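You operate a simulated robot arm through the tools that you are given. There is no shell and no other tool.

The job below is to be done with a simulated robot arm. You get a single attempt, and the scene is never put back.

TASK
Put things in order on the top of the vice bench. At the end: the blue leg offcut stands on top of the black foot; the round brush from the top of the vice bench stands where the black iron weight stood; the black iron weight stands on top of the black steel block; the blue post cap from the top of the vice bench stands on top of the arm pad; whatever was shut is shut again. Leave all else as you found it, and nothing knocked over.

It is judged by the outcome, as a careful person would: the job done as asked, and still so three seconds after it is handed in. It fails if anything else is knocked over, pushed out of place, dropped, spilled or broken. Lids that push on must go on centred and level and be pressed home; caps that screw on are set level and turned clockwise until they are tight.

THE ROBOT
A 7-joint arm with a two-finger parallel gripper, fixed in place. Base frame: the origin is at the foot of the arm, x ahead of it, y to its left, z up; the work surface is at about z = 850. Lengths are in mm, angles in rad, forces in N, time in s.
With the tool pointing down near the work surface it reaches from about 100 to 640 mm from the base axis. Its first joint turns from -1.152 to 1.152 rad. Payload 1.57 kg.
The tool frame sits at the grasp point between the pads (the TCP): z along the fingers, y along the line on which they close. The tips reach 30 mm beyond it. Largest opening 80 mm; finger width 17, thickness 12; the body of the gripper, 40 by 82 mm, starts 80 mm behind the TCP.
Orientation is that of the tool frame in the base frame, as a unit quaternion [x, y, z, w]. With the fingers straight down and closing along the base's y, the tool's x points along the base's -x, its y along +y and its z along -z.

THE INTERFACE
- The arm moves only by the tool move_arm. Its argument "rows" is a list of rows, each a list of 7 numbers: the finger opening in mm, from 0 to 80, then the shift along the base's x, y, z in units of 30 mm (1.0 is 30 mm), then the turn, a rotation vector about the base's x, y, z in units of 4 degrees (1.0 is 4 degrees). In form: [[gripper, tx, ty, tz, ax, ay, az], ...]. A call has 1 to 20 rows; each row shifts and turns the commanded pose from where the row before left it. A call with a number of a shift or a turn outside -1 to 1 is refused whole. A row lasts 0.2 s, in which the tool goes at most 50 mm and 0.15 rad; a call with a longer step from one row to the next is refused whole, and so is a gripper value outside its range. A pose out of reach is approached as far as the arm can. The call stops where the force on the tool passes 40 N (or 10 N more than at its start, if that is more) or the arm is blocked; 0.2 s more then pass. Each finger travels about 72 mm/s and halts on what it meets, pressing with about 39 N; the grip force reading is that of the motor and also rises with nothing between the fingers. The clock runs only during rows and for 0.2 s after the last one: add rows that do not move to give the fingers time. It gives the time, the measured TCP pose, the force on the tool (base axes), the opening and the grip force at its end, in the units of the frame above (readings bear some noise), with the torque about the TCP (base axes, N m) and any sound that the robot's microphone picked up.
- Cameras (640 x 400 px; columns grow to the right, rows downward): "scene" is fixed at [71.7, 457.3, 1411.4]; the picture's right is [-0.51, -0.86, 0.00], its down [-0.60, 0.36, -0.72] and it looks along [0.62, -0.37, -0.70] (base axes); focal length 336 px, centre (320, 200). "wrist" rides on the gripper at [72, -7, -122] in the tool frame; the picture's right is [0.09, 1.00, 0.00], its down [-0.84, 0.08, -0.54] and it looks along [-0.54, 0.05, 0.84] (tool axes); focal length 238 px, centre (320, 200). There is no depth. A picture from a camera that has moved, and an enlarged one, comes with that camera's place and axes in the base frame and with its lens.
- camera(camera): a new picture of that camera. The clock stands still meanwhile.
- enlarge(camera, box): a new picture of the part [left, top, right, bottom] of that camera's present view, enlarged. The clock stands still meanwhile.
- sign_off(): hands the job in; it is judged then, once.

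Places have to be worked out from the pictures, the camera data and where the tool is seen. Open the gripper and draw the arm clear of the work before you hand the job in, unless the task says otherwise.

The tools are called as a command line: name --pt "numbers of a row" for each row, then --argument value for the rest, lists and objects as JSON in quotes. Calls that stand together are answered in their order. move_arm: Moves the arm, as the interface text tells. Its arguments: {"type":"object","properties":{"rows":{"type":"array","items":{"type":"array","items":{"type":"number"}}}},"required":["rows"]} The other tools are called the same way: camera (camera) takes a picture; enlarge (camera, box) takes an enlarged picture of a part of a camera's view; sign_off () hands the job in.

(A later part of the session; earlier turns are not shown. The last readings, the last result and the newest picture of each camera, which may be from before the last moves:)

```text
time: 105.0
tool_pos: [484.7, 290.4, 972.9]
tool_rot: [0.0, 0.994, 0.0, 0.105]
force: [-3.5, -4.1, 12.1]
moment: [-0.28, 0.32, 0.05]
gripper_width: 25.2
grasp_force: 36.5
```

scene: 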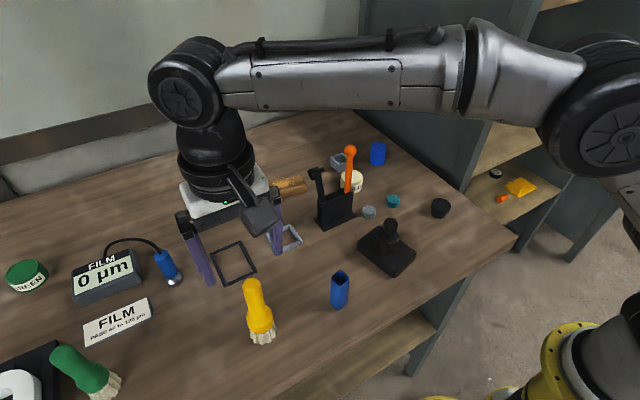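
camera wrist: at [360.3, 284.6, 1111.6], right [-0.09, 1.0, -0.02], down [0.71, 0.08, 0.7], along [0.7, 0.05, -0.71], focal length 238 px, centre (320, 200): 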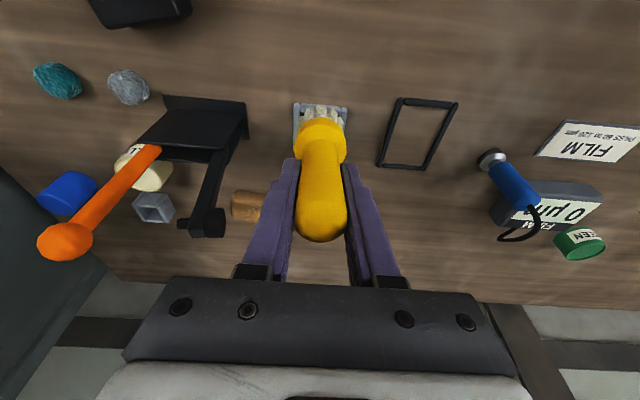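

It went ~3 mm lower before touching (TCP 972.9, 13 N). Looking at the situation from both cameras.

enlarge --camera "wrist" --box '[285, 90, 357, 150]'

enlarge --camera "scene" --box '[255, 210, 315, 260]'

enlarge --camera "scene" --box '[225, 140, 345, 260]'

```text
6.67 times, centred on (321, 120) of wrist
camera zoom: at [389.3, 285.2, 1077.5], right [-0.09, 1.0, -0.02], down [0.71, 0.08, 0.7], along [0.7, 0.05, -0.71], focal length 1589 px, centre (313, 733)
```

zoom: 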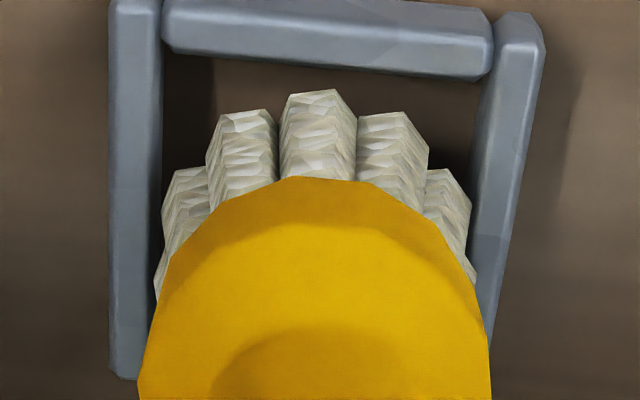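

```text
8.00 times, centred on (285, 235) of scene
camera zoom: at [71.4, 457.1, 1411.5], right [-0.51, -0.86, 0.0], down [-0.6, 0.36, -0.72], along [0.62, -0.37, -0.7], focal length 2687 px, centre (600, -80)
```

zoom: 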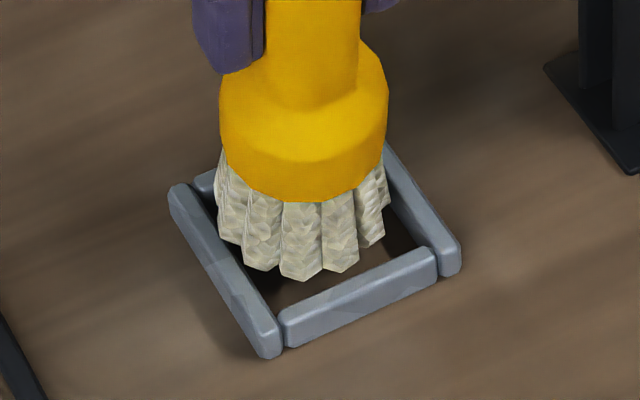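

```text
3.33 times, centred on (285, 200) of scene
camera zoom: at [71.4, 457.1, 1411.5], right [-0.51, -0.86, 0.0], down [-0.6, 0.36, -0.72], along [0.62, -0.37, -0.7], focal length 1120 px, centre (437, 200)
```

zoom: 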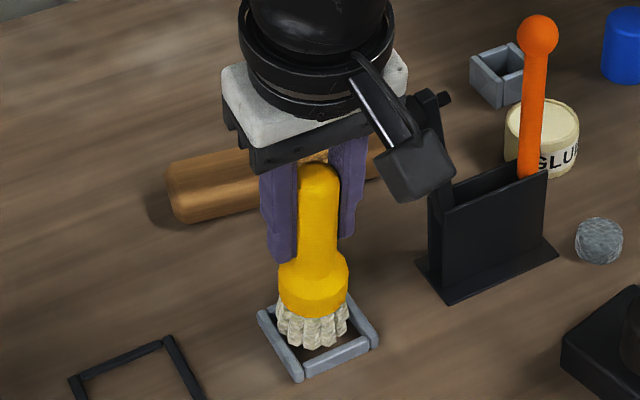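

The readings don't fit a simple rim contact. To understand it cleanly, I'll lift out, bring the tool upright, set the brush back on the free bench in front, and probe the frame's inside with the closed fingertips.

move_arm --pt "0 0 0 0.3 0 0 0" --pt "0 0 0 0.7 0 0 0" --pt "0 -0.5 0 0 0 1 0" --pt "0 -0.8 0 0 0 1 0" --pt "0 -0.8 0 0 0 1 0" --pt "0 -0.3 0 -0.3 0 0 0" --pt "0 0 0 0 0 0 0" --pt "0 0 0 0 0 0 0" --pt "0 0 0 0 0 0 0"

camera --camera "wrist"

enlarge --camera "scene" --box '[235, 170, 345, 280]'

```text
time: 107.0
tool_pos: [413.5, 290.7, 991.8]
tool_rot: [0.0, 1.0, 0.0, 0.001]
force: [0.2, -0.2, -0.3]
moment: [0.01, 0.0, -0.02]
gripper_width: 25.3
grasp_force: 36.4
```

```text
taken
camera wrist: at [341.5, 285.7, 1114.7], right [-0.09, 1.0, 0.0], down [0.84, 0.08, 0.54], along [0.54, 0.05, -0.84], focal length 238 px, centre (320, 200)
```

wrist: 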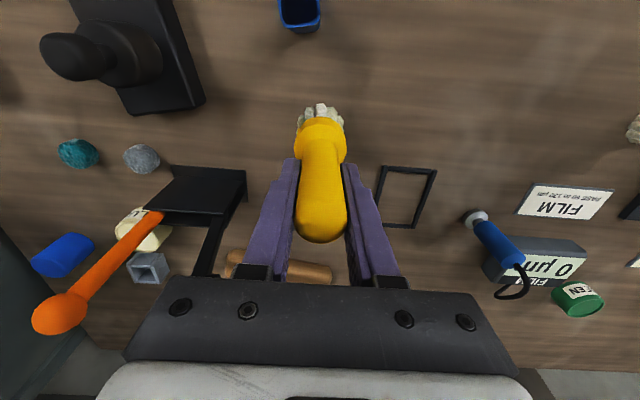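

```text
3.64 times, centred on (290, 225) of scene
camera zoom: at [71.7, 457.4, 1411.4], right [-0.51, -0.86, 0.0], down [-0.6, 0.36, -0.72], along [0.62, -0.37, -0.7], focal length 1222 px, centre (429, 109)
```

zoom: 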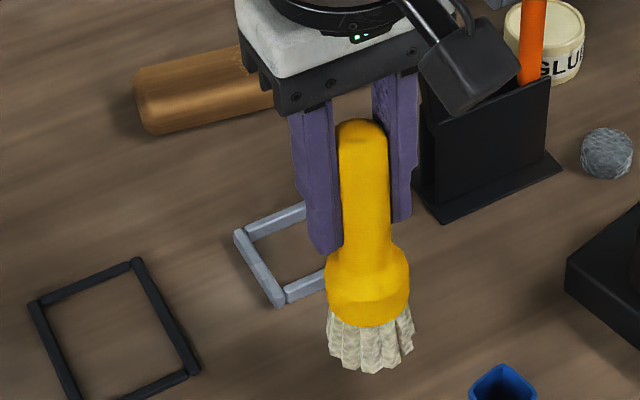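

Setting the brush down here on the bench.

move_arm --pt "0 0 0 -0.5 0 0 0" --pt "0 0 0 -0.3 0 0 0" --pt "0 0 0 -0.1 0 0 0" --pt "0 0 0 0 0 0 0" --pt "0 0 0 -0.03 0 0 0" --pt "0 0 0 0 0 0 0" --pt "0 0 0 0 0 0 0"

move_arm --pt "0 0 0 -0.04 0 0 0" --pt "0 0 0 0 0 0 0" --pt "0 0 0 0 0 0 0"

```text
time: 108.6
tool_pos: [413.5, 292.0, 965.5]
tool_rot: [0.0, 1.0, 0.0, 0.001]
force: [-0.2, 1.1, -0.9]
moment: [0.0, 0.05, 0.06]
gripper_width: 25.4
grasp_force: 36.9
```

```text
time: 109.4
tool_pos: [413.5, 291.7, 962.9]
tool_rot: [0.0, 1.0, -0.001, 0.0]
force: [0.9, -0.2, -0.9]
moment: [0.02, -0.01, -0.01]
gripper_width: 25.0
grasp_force: 36.5
```

move_arm --pt "0 0 0 -0.05 0 0 0" --pt "0 0 0 -0.03 0 0 0" --pt "0 0 0 0 0 0 0" --pt "0 0 0 0 0 0 0"

```text
time: 110.4
tool_pos: [413.9, 291.5, 961.6]
tool_rot: [0.0, 1.0, 0.0, 0.0]
force: [-0.9, -0.2, -0.4]
moment: [0.0, 0.01, -0.01]
gripper_width: 25.1
grasp_force: 36.5
```

move_arm --pt "0 0 0 -0.04 0 0 0" --pt "0 0 0 -0.02 0 0 0" --pt "0 0 0 0 0 0 0" --pt "0 0 0 0 0 0 0"

```text
time: 111.4
tool_pos: [412.9, 292.4, 961.4]
tool_rot: [0.0, 1.0, 0.0, 0.001]
force: [-0.2, -0.2, 7.7]
moment: [-0.09, -0.04, -0.04]
gripper_width: 25.0
grasp_force: 36.7
```

Standing on the bench (contact at TCP ≈961.3). Releasing and raising clear of it.

move_arm --pt "0 0 0 0.03 0 0 0" --pt "30 0 0 0 0 0 0" --pt "45 0 0 0 0 0 0" --pt "60 0 0 0 0 0 0" --pt "80 0 0 0.4 0 0 0" --pt "80 0 0 0.9 0 0 0" --pt "80 0 0 0.9 0 0 0" --pt "80 0 0 0.9 0 0 0" --pt "80 0 0 0.9 0 0 0" --pt "40 0.5 0 0 0 0 0" --pt "0 0.8 0 0 0 0 0" --pt "0 0.8 0 0 0 0 0" --pt "0 0.8 -0.05 0 0 0 0" --pt "0 0 0 0 0 0 0" --pt "0 0 0 0 0 0 0"

camera --camera "wrist"

camera --camera "scene"

```text
time: 114.6
tool_pos: [498.4, 290.5, 1082.1]
tool_rot: [0.0, 1.0, -0.001, 0.0]
force: [0.3, 0.5, 0.1]
moment: [0.03, -0.02, -0.04]
gripper_width: 0.0
grasp_force: 21.5
```

```text
taken
camera wrist: at [427.7, 284.9, 1203.8], right [-0.09, 1.0, 0.0], down [0.84, 0.08, 0.54], along [0.54, 0.05, -0.84], focal length 238 px, centre (320, 200)
```

wrist: 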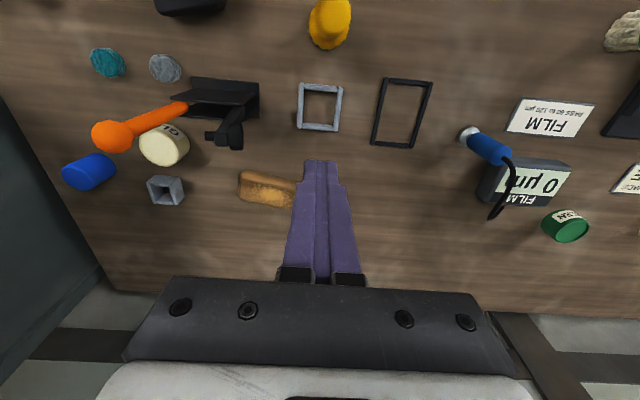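

```text
taken
```

scene: 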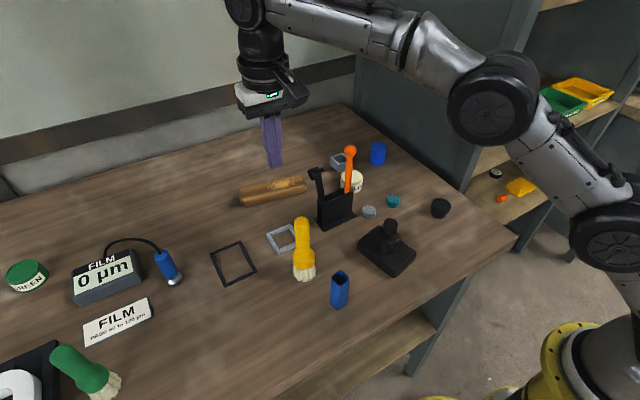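

To probe safely I must keep the camera housing away from the standing brush and the hammer, so I'll yaw −88° (camera toward +y) at this height first.

move_arm --pt "0 0 0 0 0 0 -1" --pt "0 0 0 0 0 0 -1" --pt "0 0 0 0 0 0 -1" --pt "0 0 0 0 0 0 -1" --pt "0 0 0 0 0 0 -1" --pt "0 0 0 0 0 0 -1" --pt "0 0 0 0 0 0 -1" --pt "0 0 0 0 0 0 -1" --pt "0 0 0 0 0 0 -1" --pt "0 0 0 0 0 0 -1" --pt "0 0 0 0 0 0 -1" --pt "0 0 0 0 0 0 -1" --pt "0 0 0 0 0 0 -1" --pt "0 0 0 0 0 0 -1" --pt "0 0 0 0 0 0 -1" --pt "0 0 0 0 0 0 -1" --pt "0 0 0 0 0 0 -1" --pt "0 0 0 0 0 0 -1" --pt "0 0 0 0 0 0 -1" --pt "0 0 0 0 0 0 -1"

camera --camera "wrist"

camera --camera "scene"

```text
time: 118.8
tool_pos: [500.8, 289.6, 1081.3]
tool_rot: [0.644, 0.765, -0.001, 0.001]
force: [-0.1, -0.3, -0.4]
moment: [0.0, 0.0, 0.02]
gripper_width: 0.0
grasp_force: 20.6
```

```text
taken
camera wrist: at [481.2, 360.2, 1203.1], right [0.97, 0.26, 0.0], down [0.22, -0.81, 0.54], along [0.14, -0.52, -0.84], focal length 238 px, centre (320, 200)
```

wrist: 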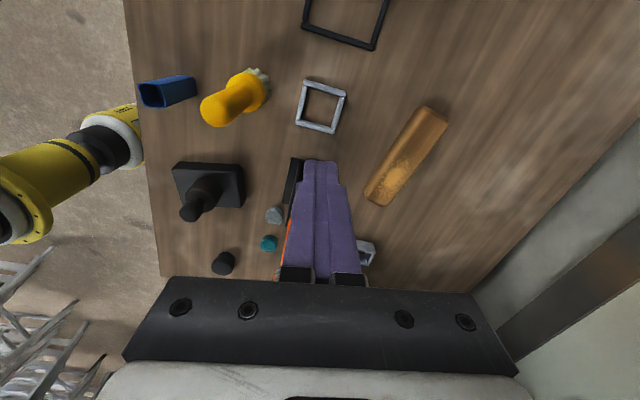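

```text
taken
```

scene: 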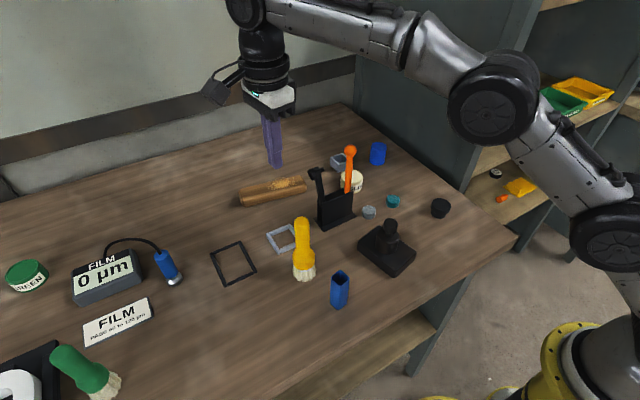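

View is clear. Descending with closed fingertips over the frame's centre to z_tip ≈ 872, then slowly.

move_arm --pt "0 0 0.02 -0.8 0 0 0" --pt "0 0 0 -0.9 0 0 0" --pt "0 0 0 -0.9 0 0 0" --pt "0 0 0 -0.9 0 0 0" --pt "0 0 0 -0.9 0 0 0" --pt "0 0 0 -0.9 0 0 0" --pt "0 0 0 -0.6 0 0 0" --pt "0 0 0 0 0 0 0" --pt "0 0 0 0 0 0 0"

enlarge --camera "scene" --box '[235, 180, 335, 280]'

```text
time: 120.8
tool_pos: [500.2, 290.5, 904.7]
tool_rot: [0.643, 0.766, 0.0, -0.001]
force: [0.1, 0.1, 0.2]
moment: [0.02, 0.02, 0.01]
gripper_width: 0.0
grasp_force: 21.8
```

```text
4.00 times, centred on (285, 230) of scene
camera zoom: at [71.7, 457.3, 1411.4], right [-0.51, -0.86, 0.0], down [-0.6, 0.36, -0.72], along [0.62, -0.37, -0.7], focal length 1344 px, centre (460, 80)
```

zoom: 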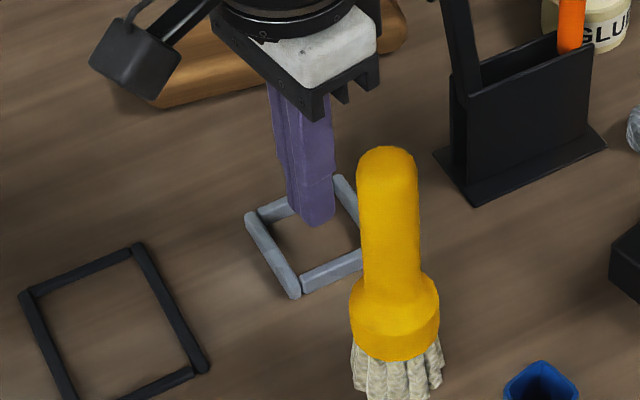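

Tips are ≈25 mm above the bench, over the opening. Stepping down: to about z_tip 862, then 857, then 852.

move_arm --pt "0 0 0 -0.3 0 0 0" --pt "0 0 0 0 0 0 0" --pt "0 0 0 0 0 0 0"

move_arm --pt "0 0 0 -0.08 0 0 0" --pt "0 0 0 -0.08 0 0 0" --pt "0 0 0 0 0 0 0" --pt "0 0 0 0 0 0 0"

move_arm --pt "0 0 0 -0.05 0 0 0" --pt "0 0 0 -0.05 0 0 0" --pt "0 0 0 0 0 0 0" --pt "0 0 0 0 0 0 0"

```text
time: 121.6
tool_pos: [499.5, 290.7, 896.3]
tool_rot: [0.643, 0.766, 0.0, 0.0]
force: [-0.2, 0.3, -0.1]
moment: [0.03, -0.02, -0.04]
gripper_width: 0.0
grasp_force: 20.7
```

```text
time: 122.6
tool_pos: [500.4, 290.3, 892.6]
tool_rot: [0.643, 0.766, 0.001, -0.001]
force: [-0.7, -0.6, 0.3]
moment: [0.01, -0.01, -0.01]
gripper_width: 0.0
grasp_force: 21.2
```

```text
time: 123.6
tool_pos: [500.7, 290.1, 889.0]
tool_rot: [0.643, 0.766, 0.0, -0.001]
force: [-0.5, 0.2, 0.3]
moment: [0.01, -0.03, 0.0]
gripper_width: 0.2
grasp_force: 21.3
```

Tips are at ≈859, already below rim height with no contact – continuing down.

move_arm --pt "0 0 0 -0.05 0 0 0" --pt "0 0 0 -0.05 0 0 0" --pt "0 0 0 0 0 0 0" --pt "0 0 0 0 0 0 0"

move_arm --pt "0 0 0 -0.05 0 0 0" --pt "0 0 0 -0.03 0 0 0" --pt "0 0 0 0 0 0 0" --pt "0 0 0 0 0 0 0"

```text
time: 124.6
tool_pos: [500.7, 291.8, 883.8]
tool_rot: [0.643, 0.766, 0.0, 0.0]
force: [0.4, -0.7, 0.7]
moment: [-0.02, 0.01, 0.02]
gripper_width: 0.1
grasp_force: 21.5
```

```text
time: 125.6
tool_pos: [500.3, 290.7, 881.1]
tool_rot: [0.643, 0.766, 0.0, 0.0]
force: [0.4, -0.2, -0.1]
moment: [-0.02, 0.01, -0.01]
gripper_width: 0.0
grasp_force: 21.1
```

The inside is open to the bench (tips at ≈851, no force), so it isn't filled – the brush's own solid foot must be larger than it looks, or the walls thicker. I'll gently feel for the wall faces with the fingertips: raise 3 mm, then creep toward +x.

move_arm --pt "0 0 0 0.1 0 0 0" --pt "0 0.12 0 0 0 0 0" --pt "0 0.1 0 0 0 0 0" --pt "0 0 0 0 0 0 0" --pt "0 0 0 0 0 0 0"

move_arm --pt "0 0.04 0 0 0 0 0" --pt "0 0 0 0 0 0 0" --pt "0 0 0 0 0 0 0"

move_arm --pt "0 0.04 0 0 0 0 0" --pt "0 0 0 0 0 0 0" --pt "0 0 0 0 0 0 0"

```text
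time: 126.8
tool_pos: [507.4, 290.3, 884.6]
tool_rot: [0.643, 0.766, 0.0, 0.0]
force: [0.4, 0.1, -0.5]
moment: [0.0, -0.03, 0.02]
gripper_width: 0.0
grasp_force: 21.7
```

```text
time: 127.6
tool_pos: [508.4, 288.8, 885.2]
tool_rot: [0.643, 0.766, 0.0, 0.0]
force: [0.5, 0.7, 0.7]
moment: [0.0, -0.03, 0.02]
gripper_width: 0.2
grasp_force: 21.4
```

```text
time: 128.4
tool_pos: [509.9, 289.7, 885.3]
tool_rot: [0.643, 0.766, 0.0, -0.001]
force: [-0.1, 0.8, 0.0]
moment: [0.03, 0.01, 0.05]
gripper_width: 0.1
grasp_force: 21.0
```

No contact yet at x≈509.5. Continuing in ~0.9 mm steps.

move_arm --pt "0 0.03 0 0 0 0 0" --pt "0 0 0 0 0 0 0" --pt "0 0 0 0 0 0 0"

move_arm --pt "0 0.03 0 0 0 0 0" --pt "0 0 0 0 0 0 0" --pt "0 0 0 0 0 0 0"

enlarge --camera "scene" --box '[255, 205, 315, 260]'

```text
time: 129.2
tool_pos: [509.1, 289.9, 884.5]
tool_rot: [0.643, 0.766, 0.0, 0.0]
force: [0.0, 0.1, -0.2]
moment: [0.0, -0.01, -0.01]
gripper_width: 0.0
grasp_force: 21.3
```

```text
time: 130.0
tool_pos: [510.6, 290.7, 885.6]
tool_rot: [0.643, 0.766, 0.0, 0.0]
force: [0.3, -0.8, 0.2]
moment: [0.02, 0.03, -0.02]
gripper_width: 0.1
grasp_force: 21.4
```

```text
7.27 times, centred on (285, 232) of scene
camera zoom: at [71.7, 457.3, 1411.4], right [-0.51, -0.86, 0.0], down [-0.6, 0.36, -0.72], along [0.62, -0.37, -0.7], focal length 2443 px, centre (574, -36)
```

zoom: 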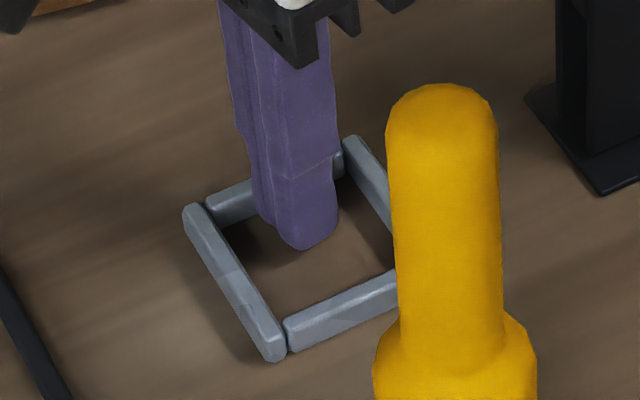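

Tips are near the far wall, no contact; frame unmoved. A few more steps.

move_arm --pt "0 0.04 0 0 0 0 0" --pt "0 0 0 0 0 0 0" --pt "0 0 0 0 0 0 0"

move_arm --pt "0 0.04 0 0 0 0 0" --pt "0 0 0 0 0 0 0" --pt "0 0 0 0 0 0 0"

move_arm --pt "0 0.04 0 0 0 0 0" --pt "0 0 0 0 0 0 0" --pt "0 0 0 0 0 0 0"

```text
time: 130.8
tool_pos: [511.7, 289.9, 884.8]
tool_rot: [0.643, 0.766, 0.0, 0.0]
force: [-0.9, 0.5, -0.5]
moment: [0.01, 0.04, 0.0]
gripper_width: 0.2
grasp_force: 21.1
```

```text
time: 131.6
tool_pos: [511.2, 290.2, 884.8]
tool_rot: [0.642, 0.766, -0.002, -0.001]
force: [-17.7, 0.7, 6.3]
moment: [-0.03, 0.31, -0.11]
gripper_width: 0.0
grasp_force: 21.2
```

```text
time: 132.4
tool_pos: [512.0, 289.7, 884.4]
tool_rot: [0.644, 0.765, -0.004, -0.002]
force: [-28.2, 2.0, 9.0]
moment: [0.0, 0.58, -0.16]
gripper_width: 0.0
grasp_force: 20.6
```

Firm contact with the far wall at TCP x≈511.5 (the frame is fixed; it took 28 N without moving). Backing off and probing the near wall.

move_arm --pt "0 -0.3 0 0 0 0 0" --pt "0 -0.3 0 0 0 0 0" --pt "0 -0.05 0 0 0 0 0" --pt "0 0 0 0 0 0 0" --pt "0 0 0 0 0 0 0"

move_arm --pt "0 -0.04 0 0 0 0 0" --pt "0 0 0 0 0 0 0" --pt "0 0 0 0 0 0 0"

move_arm --pt "0 -0.04 0 0 0 0 0" --pt "0 0 0 0 0 0 0" --pt "0 0 0 0 0 0 0"

```text
time: 133.6
tool_pos: [494.8, 291.2, 885.1]
tool_rot: [0.643, 0.766, 0.0, 0.0]
force: [0.0, 0.4, -0.3]
moment: [0.02, 0.01, 0.01]
gripper_width: 0.0
grasp_force: 21.2
```

```text
time: 134.4
tool_pos: [493.1, 289.6, 884.4]
tool_rot: [0.643, 0.766, 0.001, 0.0]
force: [-0.2, 0.6, 0.8]
moment: [-0.02, -0.02, 0.0]
gripper_width: 0.0
grasp_force: 20.8
```

```text
time: 135.2
tool_pos: [493.0, 290.2, 884.5]
tool_rot: [0.643, 0.766, 0.0, 0.0]
force: [1.3, 1.1, 0.3]
moment: [-0.01, -0.01, 0.0]
gripper_width: 0.2
grasp_force: 21.7
```

move_arm --pt "0 -0.04 0 0 0 0 0" --pt "0 0 0 0 0 0 0" --pt "0 0 0 0 0 0 0"

move_arm --pt "0 -0.04 0 0 0 0 0" --pt "0 0 0 0 0 0 0" --pt "0 0 0 0 0 0 0"

move_arm --pt "0 -0.04 0 0 0 0 0" --pt "0 0 0 0 0 0 0" --pt "0 0 0 0 0 0 0"

```text
time: 136.0
tool_pos: [491.4, 290.3, 883.8]
tool_rot: [0.642, 0.766, 0.0, 0.0]
force: [0.5, -0.4, 0.0]
moment: [-0.03, 0.03, -0.03]
gripper_width: 0.0
grasp_force: 21.6
```

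```text
time: 136.8
tool_pos: [490.0, 290.4, 885.3]
tool_rot: [0.643, 0.766, 0.0, -0.001]
force: [-0.2, -0.6, 0.0]
moment: [0.02, -0.02, -0.01]
gripper_width: 0.0
grasp_force: 21.5
```

```text
time: 137.6
tool_pos: [489.2, 290.5, 883.5]
tool_rot: [0.642, 0.766, 0.001, 0.0]
force: [0.8, -0.5, -0.6]
moment: [-0.02, -0.02, -0.01]
gripper_width: 0.0
grasp_force: 21.2
```

move_arm --pt "0 -0.03 0 0 0 0 0" --pt "0 0 0 0 0 0 0" --pt "0 0 0 0 0 0 0"

move_arm --pt "0 -0.03 0 0 0 0 0" --pt "0 0 0 0 0 0 0" --pt "0 0 0 0 0 0 0"

move_arm --pt "0 -0.03 0 0 0 0 0" --pt "0 0 0 0 0 0 0" --pt "0 0 0 0 0 0 0"

```text
time: 138.4
tool_pos: [488.3, 290.7, 885.0]
tool_rot: [0.644, 0.765, 0.001, 0.0]
force: [10.5, -2.1, -3.8]
moment: [-0.09, -0.29, -0.03]
gripper_width: 0.0
grasp_force: 21.5
```

```text
time: 139.2
tool_pos: [488.6, 290.0, 885.0]
tool_rot: [0.643, 0.766, 0.001, 0.001]
force: [17.4, -5.1, -3.8]
moment: [-0.12, -0.47, -0.04]
gripper_width: 0.0
grasp_force: 21.2
```

```text
time: 140.0
tool_pos: [488.1, 290.4, 885.3]
tool_rot: [0.643, 0.766, 0.002, 0.002]
force: [26.1, -4.5, -3.8]
moment: [-0.11, -0.63, -0.09]
gripper_width: 0.1
grasp_force: 21.1
```

Near-wall contact at TCP x≈488.6 and far at ≈511.5: centre x=500.05, opening ≈46–49 mm, so the walls are where they look – the brush's solid foot is simply bigger than it looks. Before deciding, I'll retreat upward and check the surroundings for other brushes/caps, to be sure which brush is meant.

move_arm --pt "0 0.3 0 0 0 0 0" --pt "0 0.08 0 0 0 0 0" --pt "0 0 0 0.5 0 0 0" --pt "0 0 0 0.9 0 0 0" --pt "0 0 0 0.9 0 0 0" --pt "0 0 0 0.9 0 0 0" --pt "0 0 0 0.9 0 0 0" --pt "0 0 0 0.9 0 0 0" --pt "0 0 0 0.9 0 0 0" --pt "0 0 0 0.9 0 0 0" --pt "0 0 0 0 0 0 0"

enlarge --camera "scene" --box '[420, 140, 640, 400]'

enlarge --camera "scene" --box '[500, 60, 640, 150]'

enlarge --camera "scene" --box '[300, 280, 470, 400]'

```text
time: 142.4
tool_pos: [497.7, 290.8, 1088.5]
tool_rot: [0.643, 0.766, 0.0, 0.0]
force: [0.0, -0.3, 0.8]
moment: [-0.02, 0.02, -0.03]
gripper_width: 0.0
grasp_force: 21.3
```

```text
1.54 times, centred on (530, 270) of scene
camera zoom: at [71.7, 457.3, 1411.4], right [-0.51, -0.86, 0.0], down [-0.6, 0.36, -0.72], along [0.62, -0.37, -0.7], focal length 517 px, centre (-3, 92)
```

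zoom: 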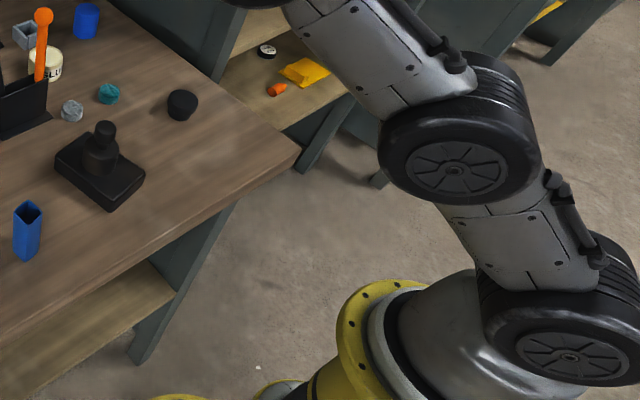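

```text
4.44 times, centred on (570, 105) of scene
camera zoom: at [71.7, 457.3, 1411.4], right [-0.51, -0.86, 0.0], down [-0.6, 0.36, -0.72], along [0.62, -0.37, -0.7], focal length 1493 px, centre (-791, 622)
```

zoom: 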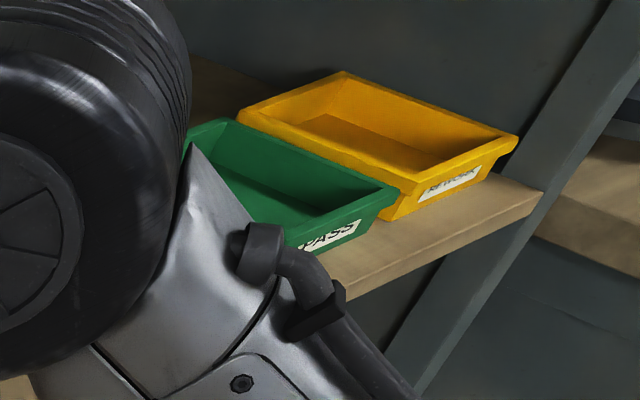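

```text
3.33 times, centred on (385, 340) of scene
camera zoom: at [71.7, 457.3, 1411.4], right [-0.51, -0.86, 0.0], down [-0.6, 0.36, -0.72], along [0.62, -0.37, -0.7], focal length 1120 px, centre (103, -267)
```

zoom: 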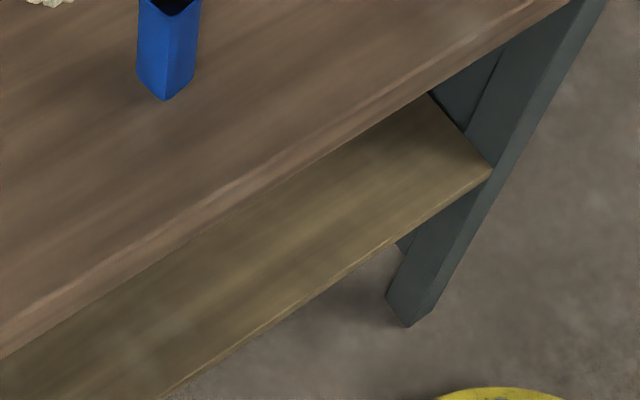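

I'll tilt the camera up here to look over the right-hand shelves, searching for another brush or blue cap.

move_arm --pt "0 -0.5 0 0.5 -0.97 -0.26 0" --pt "0 -0.5 0 0.5 -0.97 -0.26 0" --pt "0 -0.5 0 0.5 -0.97 -0.26 0" --pt "0 -0.5 0 0 -0.97 -0.26 0" --pt "0 -0.5 0 0 -0.97 -0.26 0" --pt "0 -0.5 0 0 -0.97 -0.26 0" --pt "0 0 0 0 -0.97 -0.26 0" --pt "0 0 0 0 -0.97 -0.26 0" --pt "0 0 0 0 -0.97 -0.26 0" --pt "0 0 0 0 -0.97 -0.26 0" --pt "0 0 0 0 0 0 0"

camera --camera "wrist"

```text
time: 144.8
tool_pos: [408.0, 290.3, 1133.1]
tool_rot: [0.603, 0.719, -0.197, 0.282]
force: [-0.1, -0.6, 1.1]
moment: [0.01, 0.01, -0.02]
gripper_width: 0.0
grasp_force: 21.0
```

```text
taken
camera wrist: at [372.1, 420.5, 1180.6], right [0.97, 0.26, 0.0], down [0.08, -0.28, 0.96], along [0.25, -0.92, -0.29], focal length 238 px, centre (320, 200)
```

wrist: 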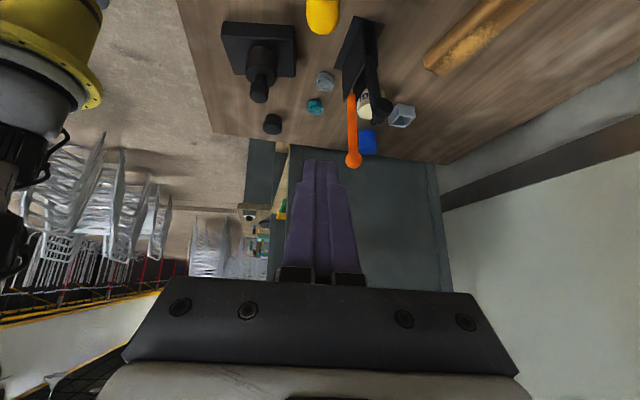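

The room has stacks of chairs (so foot/leg/post cap/arm pad are chair parts). Zooming on the right-hand shelving.

enlarge --camera "wrist" --box '[225, 140, 305, 280]'

enlarge --camera "wrist" --box '[0, 130, 240, 330]'

```text
2.86 times, centred on (265, 210) of wrist
camera zoom: at [372.1, 420.5, 1180.6], right [0.97, 0.26, 0.0], down [0.08, -0.28, 0.96], along [0.25, -0.92, -0.29], focal length 681 px, centre (477, 171)
```

zoom: 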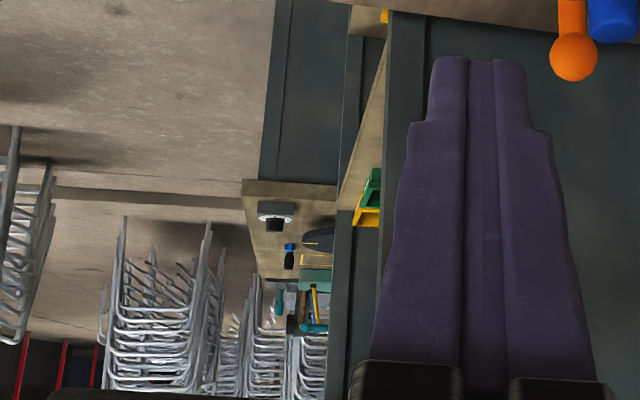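

```text
2.00 times, centred on (120, 230) of wrist
camera zoom: at [372.1, 420.5, 1180.6], right [0.97, 0.26, 0.0], down [0.08, -0.28, 0.96], along [0.25, -0.92, -0.29], focal length 477 px, centre (720, 140)
```

zoom: 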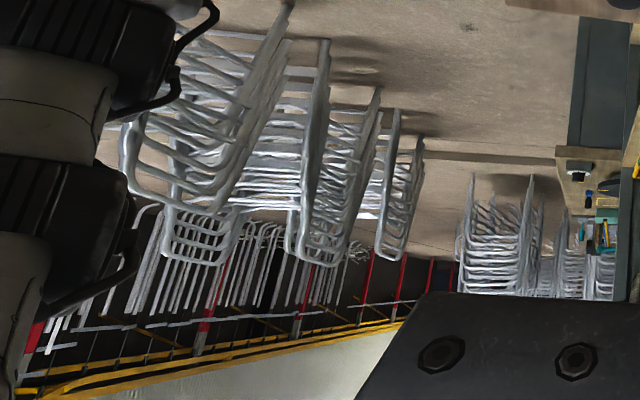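

There is another bench/shelf behind with small items; zooming there.

enlarge --camera "wrist" --box '[236, 200, 276, 260]'

enlarge --camera "wrist" --box '[258, 160, 300, 225]'

```text
6.67 times, centred on (256, 230) of wrist
camera zoom: at [372.1, 420.5, 1180.6], right [0.97, 0.26, 0.0], down [0.08, -0.28, 0.96], along [0.25, -0.92, -0.29], focal length 1589 px, centre (747, 0)
```

zoom: 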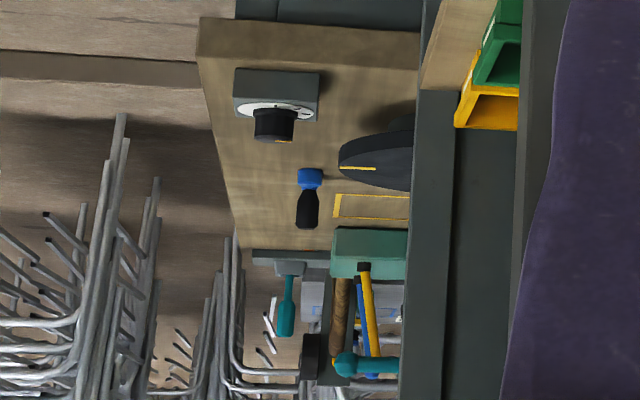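

```text
6.15 times, centred on (279, 192) of wrist
camera zoom: at [372.1, 420.5, 1180.6], right [0.97, 0.26, 0.0], down [0.08, -0.28, 0.96], along [0.25, -0.92, -0.29], focal length 1467 px, centre (572, 246)
```

zoom: 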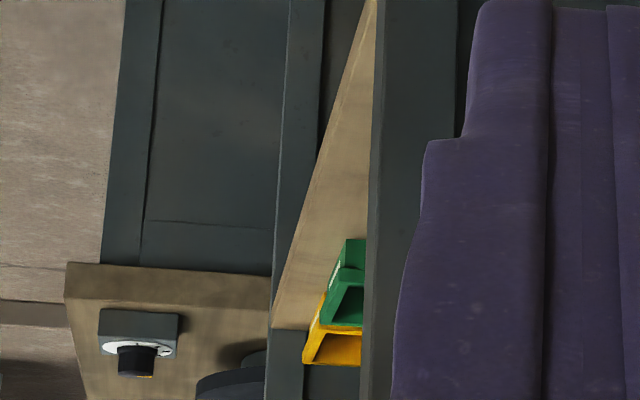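

Nothing conclusive there. Since reach matters for the arm pad too, I'll level the tool, restore yaw 0, and test how far the arm really reaches.

move_arm --pt "0 0 0 0 0.97 0.26 0" --pt "0 0 0 0 0.97 0.26 0" --pt "0 0 0 0 0.97 0.26 0" --pt "0 0 0 0 0.97 0.26 0" --pt "0 0 0 0 0.97 0.26 0" --pt "0 0 0 0 0.97 0.26 0" --pt "0 0 0 0 0.97 0.26 0" --pt "0 0 0 0 0.97 0.26 0" --pt "0 0 0 0 0.97 0.26 0" --pt "0 0 0 0 0.97 0.26 0" --pt "0 0 0 0 0 0 0"

move_arm --pt "0 0 0 0 0 0 1" --pt "0 0 0 0 0 0 1" --pt "0 0 0 0 0 0 1" --pt "0 0 0 0 0 0 1" --pt "0 0 0 0 0 0 1" --pt "0 0 0 0 0 0 1" --pt "0 0 0 0 0 0 1" --pt "0 0 0 0 0 0 1" --pt "0 0 0 0 0 0 1" --pt "0 0 0 0 0 0 1" --pt "0 0 0 0 0 0 1" --pt "0 0 0 0 0 0 1" --pt "0 0 0 0 0 0 1" --pt "0 0 0 0 0 0 1" --pt "0 0 0 0 0 0 1" --pt "0 0 0 0 0 0 1" --pt "0 0 0 0 0 0 1" --pt "0 0 0 0 0 0 1" --pt "0 0 0 0 0 0 1" --pt "0 0 0 0 0 0 1"

```text
time: 147.2
tool_pos: [406.9, 290.5, 1132.8]
tool_rot: [0.644, 0.765, 0.001, 0.0]
force: [-0.9, 0.0, 0.2]
moment: [0.01, -0.01, 0.03]
gripper_width: 0.0
grasp_force: 21.0
```

```text
time: 151.4
tool_pos: [408.1, 289.3, 1133.2]
tool_rot: [0.0, 1.0, 0.0, 0.001]
force: [-0.1, 0.5, 0.2]
moment: [-0.01, 0.04, -0.03]
gripper_width: 0.2
grasp_force: 21.6
```

Testing reach toward the arm pad at safe height (moving out along x at z≈1130).

move_arm --pt "0 0.9 -0.15 0 0 0 0" --pt "0 0.9 -0.15 0 0 0 0" --pt "0 0.9 -0.15 0 0 0 0" --pt "0 0.9 -0.15 0 0 0 0" --pt "0 0.9 -0.15 0 0 0 0" --pt "0 0.9 -0.15 0 0 0 0" --pt "0 0.9 -0.15 0 0 0 0" --pt "0 0.9 -0.15 0 0 0 0" --pt "0 0 0 0 0 0 0" --pt "0 0 0 0 0 0 0"

camera --camera "scene"

```text
time: 153.6
tool_pos: [514.8, 259.1, 1121.7]
tool_rot: [-0.001, 1.0, 0.001, 0.0]
force: [0.1, 0.4, 0.3]
moment: [0.01, 0.0, 0.0]
gripper_width: 0.0
grasp_force: 20.9
out of reach, approached as far as the arm can: row 4, 5, 6, 7, 8
```

```text
taken
```

scene: 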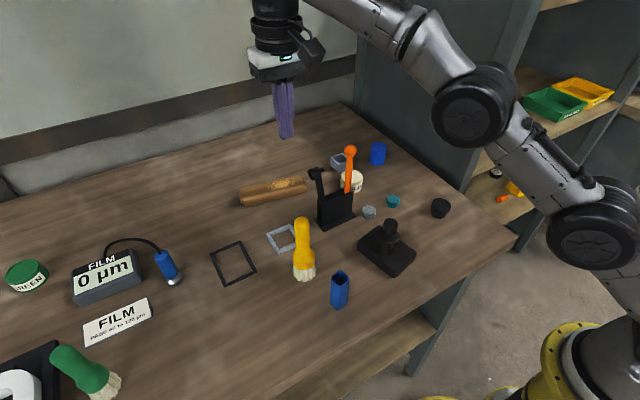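

Tool-down reach shrinks with height (≈576 mm at z=1120), so low placements with a slight outward tilt can reach the pad. Now a closer comparison of the two brushes' shapes from the scene camera.

enlarge --camera "scene" --box '[35, 335, 135, 400]'

enlarge --camera "scene" --box '[270, 205, 340, 290]'

enlarge --camera "scene" --box '[0, 230, 200, 360]'

```text
6.15 times, centred on (85, 368) of scene
camera zoom: at [71.7, 457.3, 1411.4], right [-0.51, -0.86, 0.0], down [-0.6, 0.36, -0.72], along [0.62, -0.37, -0.7], focal length 2067 px, centre (1766, -831)
```

zoom: 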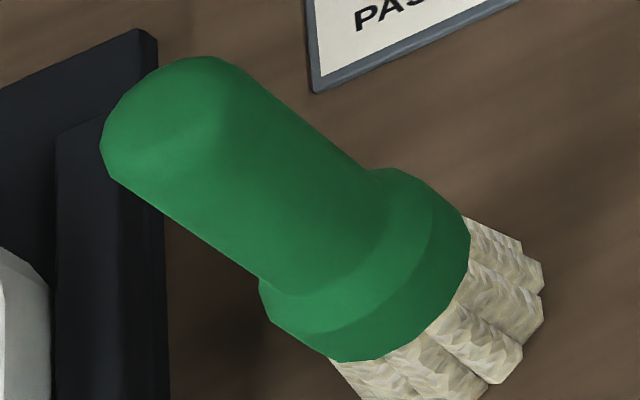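

```text
4.71 times, centred on (305, 248) of scene
camera zoom: at [71.7, 457.3, 1411.4], right [-0.51, -0.86, 0.0], down [-0.6, 0.36, -0.72], along [0.62, -0.37, -0.7], focal length 1581 px, centre (391, -24)
```

zoom: 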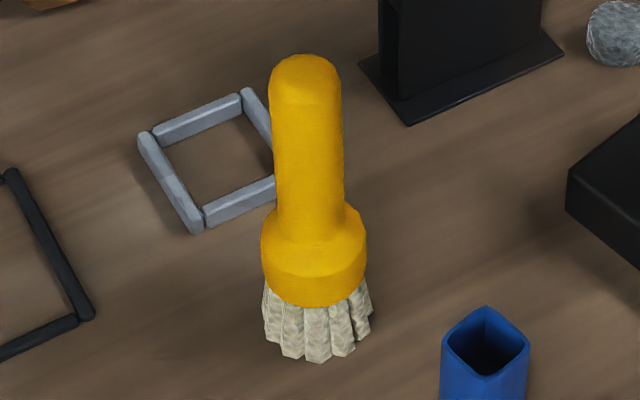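

```text
3.08 times, centred on (100, 295) of scene
camera zoom: at [71.7, 457.3, 1411.4], right [-0.51, -0.86, 0.0], down [-0.6, 0.36, -0.72], along [0.62, -0.37, -0.7], focal length 1034 px, centre (997, -92)
```

zoom: 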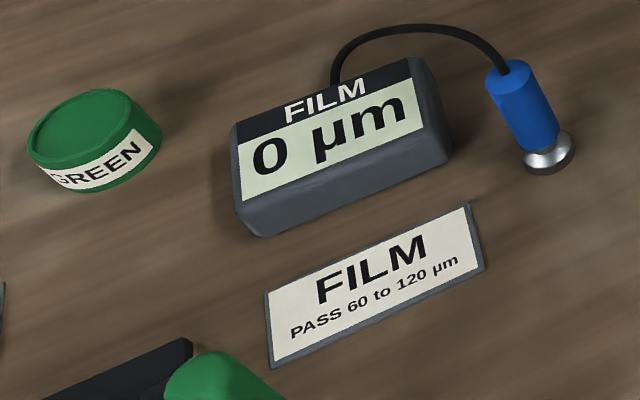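

Both brushes share one shape (green smaller, far out of comfortable reach); the yellow one is the one standing among the reachable things, so I stay with it. Its solid foot may be box-like and aligned with its own axes – so it should be tried once more upright at exactly yaw 0 and properly centred (x=500.05 from probing). Moving back above the brush to re-grip it.

move_arm --pt "40 -0.6 0.2 0 0 0 0" --pt "80 -0.9 0.3 0 0 0 0" --pt "80 -0.9 0.3 -0.2 0 0 0" --pt "80 -0.9 0.25 -0.2 0 0 0" --pt "80 -0.07 0.03 -0.2 0 0 0" --pt "80 0 0 0 0 0 0" --pt "80 0 0 0 0 0 0" --pt "80 0 0 0 0 0 0"

enlarge --camera "wrist" --box '[280, 80, 360, 170]'

```text
time: 155.4
tool_pos: [412.0, 291.7, 1105.1]
tool_rot: [-0.001, 1.0, 0.0, 0.001]
force: [-0.4, -0.4, -0.5]
moment: [-0.01, 0.04, 0.01]
gripper_width: 80.0
grasp_force: 0.0
```

```text
4.44 times, centred on (320, 125) of wrist
camera zoom: at [339.6, 286.0, 1225.7], right [-0.09, 1.0, 0.0], down [0.84, 0.08, 0.54], along [0.54, 0.05, -0.84], focal length 1059 px, centre (320, 533)
```

zoom: 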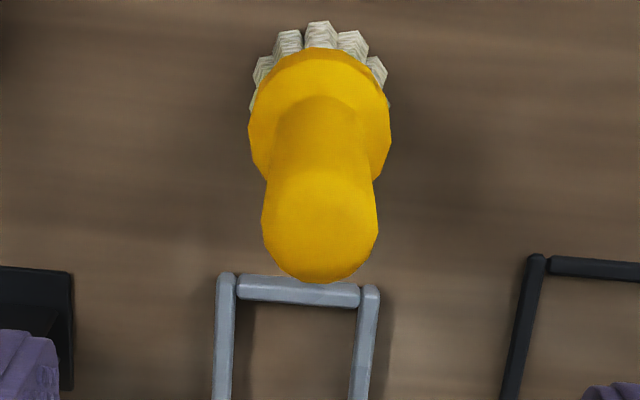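

The tuft pattern actually sits ≈5° off the base axes (it is symmetric about the camera's axis, which is yawed 5°). If the foot's solid shape is box-like, a 5° twist alone would widen it to ≈50 mm and explain everything. I'll re-grip and then twist −5° so it squares up with the frame.

move_arm --pt "80 0.02 0.01 -0.8 0 0 0" --pt "80 0 0 -0.9 0 0 0" --pt "80 0 0 -0.9 0 0 0" --pt "80 0 0 -0.9 0 0 0" --pt "80 0 0 -0.9 0 0 0" --pt "80 0 0 -0.4 0 0 0" --pt "80 0 0 0 0 0 0" --pt "0 0 0 0 0 0 0" --pt "0 0 0 0 0 0 0" --pt "0 0 0 0 0 0 0" --pt "0 0 0 0 0 0 0" --pt "0 0 0 0 0 0 0"

```text
time: 158.0
tool_pos: [412.2, 292.0, 961.7]
tool_rot: [0.001, 1.0, 0.0, -0.001]
force: [1.1, -0.5, 0.4]
moment: [-0.03, 0.05, -0.03]
gripper_width: 25.1
grasp_force: 36.2
```

Gripped. Lifting, twisting −5°, and moving above the frame with the foot ≈20 mm above the rim.

move_arm --pt "0 0 0 0.3 0 0 0" --pt "0 0 0 0.7 0 0 0" --pt "0 0 0 0.2 0 0 -0.65" --pt "0 0.8 -0.04 0 0 0 -0.65" --pt "0 0.9 0 0 0 0 0" --pt "0 0.9 0 0 0 0 0" --pt "0 0.33 0 0 0 0 0" --pt "0 0 0 -0.5 0 0 0" --pt "0 0 0 0 0 0 0" --pt "0 0 0 0 0 0 0" --pt "0 0 0 0 0 0 0" --pt "0 0 0 0 0 0 0"

enlarge --camera "wrist" --box '[285, 85, 357, 145]'

enlarge --camera "scene" --box '[255, 205, 315, 255]'

```text
time: 160.6
tool_pos: [499.2, 291.7, 981.4]
tool_rot: [0.045, 0.999, 0.0, 0.0]
force: [-0.4, 0.4, -0.8]
moment: [0.01, 0.01, 0.0]
gripper_width: 25.1
grasp_force: 36.8
```

```text
6.67 times, centred on (321, 115) of wrist
camera zoom: at [426.8, 291.6, 1103.2], right [0.0, 1.0, 0.0], down [0.84, 0.0, 0.54], along [0.54, 0.0, -0.84], focal length 1589 px, centre (313, 767)
```

zoom: 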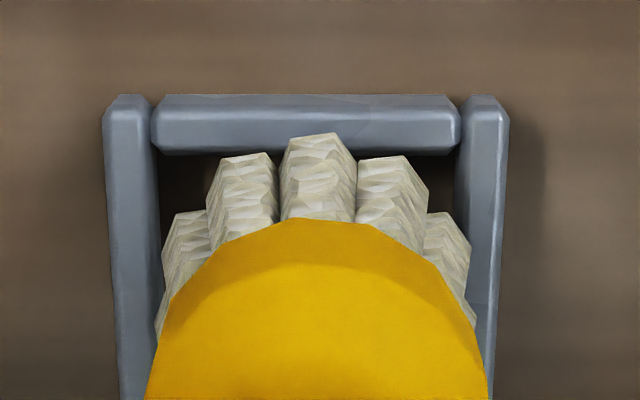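

```text
8.00 times, centred on (285, 230) of scene
camera zoom: at [71.7, 457.4, 1411.4], right [-0.51, -0.86, 0.0], down [-0.6, 0.36, -0.72], along [0.62, -0.37, -0.7], focal length 2687 px, centre (600, -40)
```

zoom: 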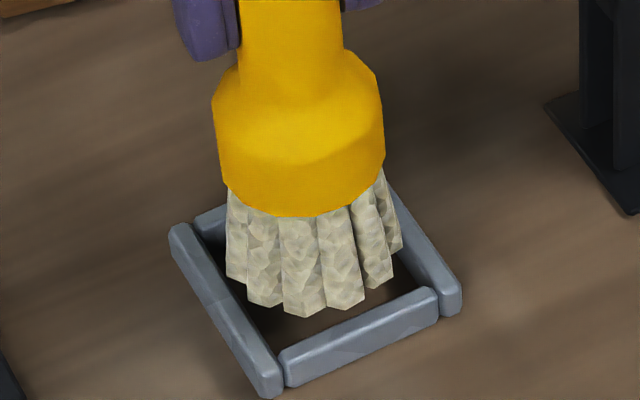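

The view is now square to the frame. The ring's front is ~5 mm toward −x of where it should be and y is ~1.5 mm high; the foot seems offset from the TCP. Checking whether the brush leans in the grip.

enlarge --camera "wrist" --box '[270, 90, 370, 260]'

enlarge --camera "scene" --box '[235, 140, 335, 260]'

```text
2.35 times, centred on (320, 175) of wrist
camera zoom: at [426.8, 291.6, 1103.2], right [0.0, 1.0, 0.0], down [0.84, 0.0, 0.54], along [0.54, 0.0, -0.84], focal length 561 px, centre (320, 259)
```

zoom: 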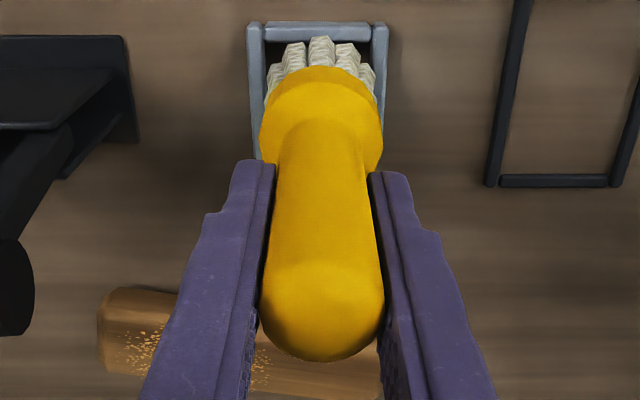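

```text
3.33 times, centred on (285, 200) of scene
camera zoom: at [71.7, 457.4, 1411.4], right [-0.51, -0.86, 0.0], down [-0.6, 0.36, -0.72], along [0.62, -0.37, -0.7], focal length 1120 px, centre (437, 200)
```

zoom: 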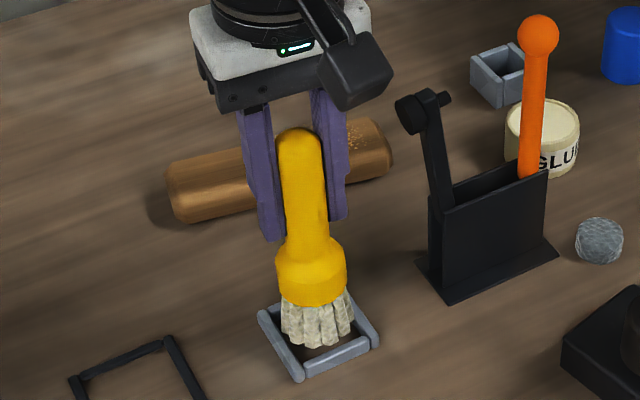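

The brush is upright but held 4.5 mm off-centre in x (it slid in the pads during the tilt test). I'll compensate: +5.0 mm in x, −1.4 mm in y, lower 7 mm, then re-measure the gaps.

move_arm --pt "0 0.167 -0.047 0 0 0 0" --pt "0 0 0 -0.13 0 0 0" --pt "0 0 0 -0.1 0 0 0" --pt "0 0 0 0 0 0 0" --pt "0 0 0 0 0 0 0" --pt "0 0 0 0 0 0 0" --pt "0 0 0 0 0 0 0"

enlarge --camera "wrist" --box '[287, 92, 352, 140]'

enlarge --camera "scene" --box '[262, 218, 308, 258]'

```text
time: 162.2
tool_pos: [504.5, 287.8, 975.1]
tool_rot: [0.045, 0.999, 0.0, 0.0]
force: [0.9, -0.2, -1.2]
moment: [0.0, -0.02, -0.02]
gripper_width: 25.0
grasp_force: 36.7
```

```text
8.33 times, centred on (320, 116) of wrist
camera zoom: at [431.8, 289.4, 1096.1], right [0.0, 1.0, 0.0], down [0.84, 0.0, 0.54], along [0.54, 0.0, -0.84], focal length 1986 px, centre (324, 900)
```

zoom: 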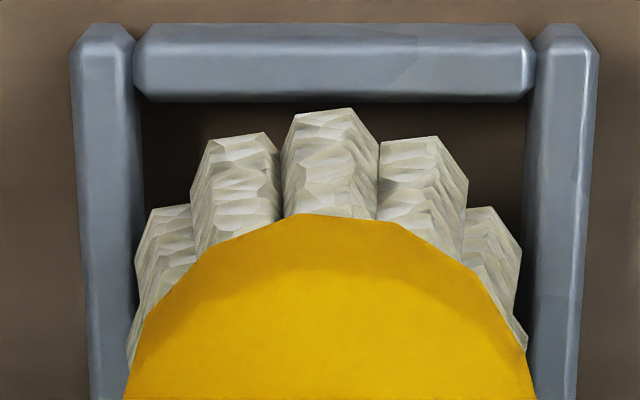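

```text
10.00 times, centred on (285, 238) of scene
camera zoom: at [71.7, 457.4, 1411.4], right [-0.51, -0.86, 0.0], down [-0.6, 0.36, -0.72], along [0.62, -0.37, -0.7], focal length 3359 px, centre (670, -180)
```

zoom: 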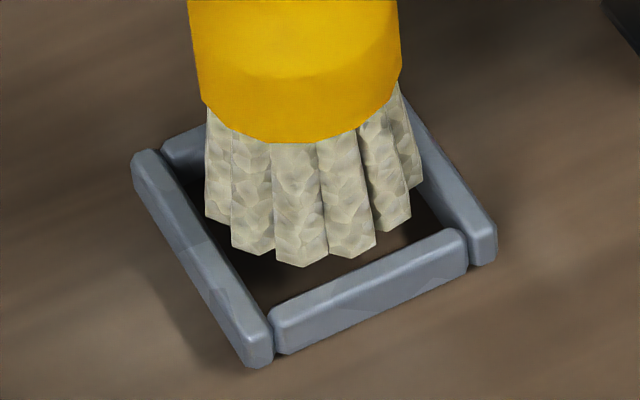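

Near gap ≈0.2 mm; y about 0.45 mm low. Correcting y by +0.45 mm and lowering very gently past the rim height.

move_arm --pt "0 0 0.015 0 0 0 0" --pt "0 0 0 -0.03 0 0 0" --pt "0 0 0 -0.03 0 0 0" --pt "0 0 0 -0.03 0 0 0" --pt "0 0 0 0 0 0 0" --pt "0 0 0 0 0 0 0" --pt "0 0 0 0 0 0 0"

enlarge --camera "wrist" --box '[287, 92, 352, 140]'

```text
time: 163.8
tool_pos: [504.5, 289.1, 973.1]
tool_rot: [0.045, 0.999, 0.0, 0.001]
force: [-1.4, 1.1, 7.9]
moment: [-0.05, 0.29, -0.04]
gripper_width: 25.1
grasp_force: 36.9
```

```text
8.33 times, centred on (320, 116) of wrist
camera zoom: at [431.5, 289.6, 1094.5], right [0.0, 1.0, 0.0], down [0.84, 0.0, 0.54], along [0.54, 0.0, -0.84], focal length 1986 px, centre (324, 900)
```

zoom: 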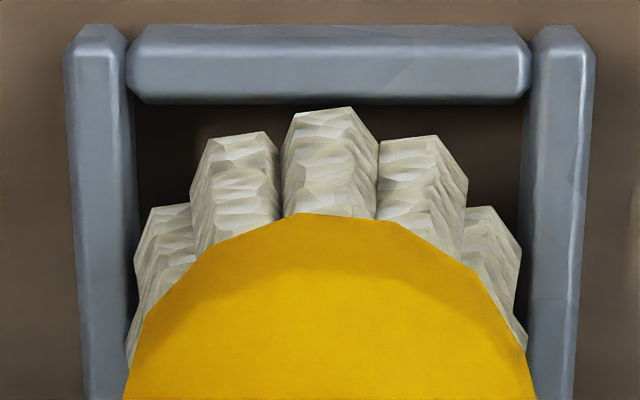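

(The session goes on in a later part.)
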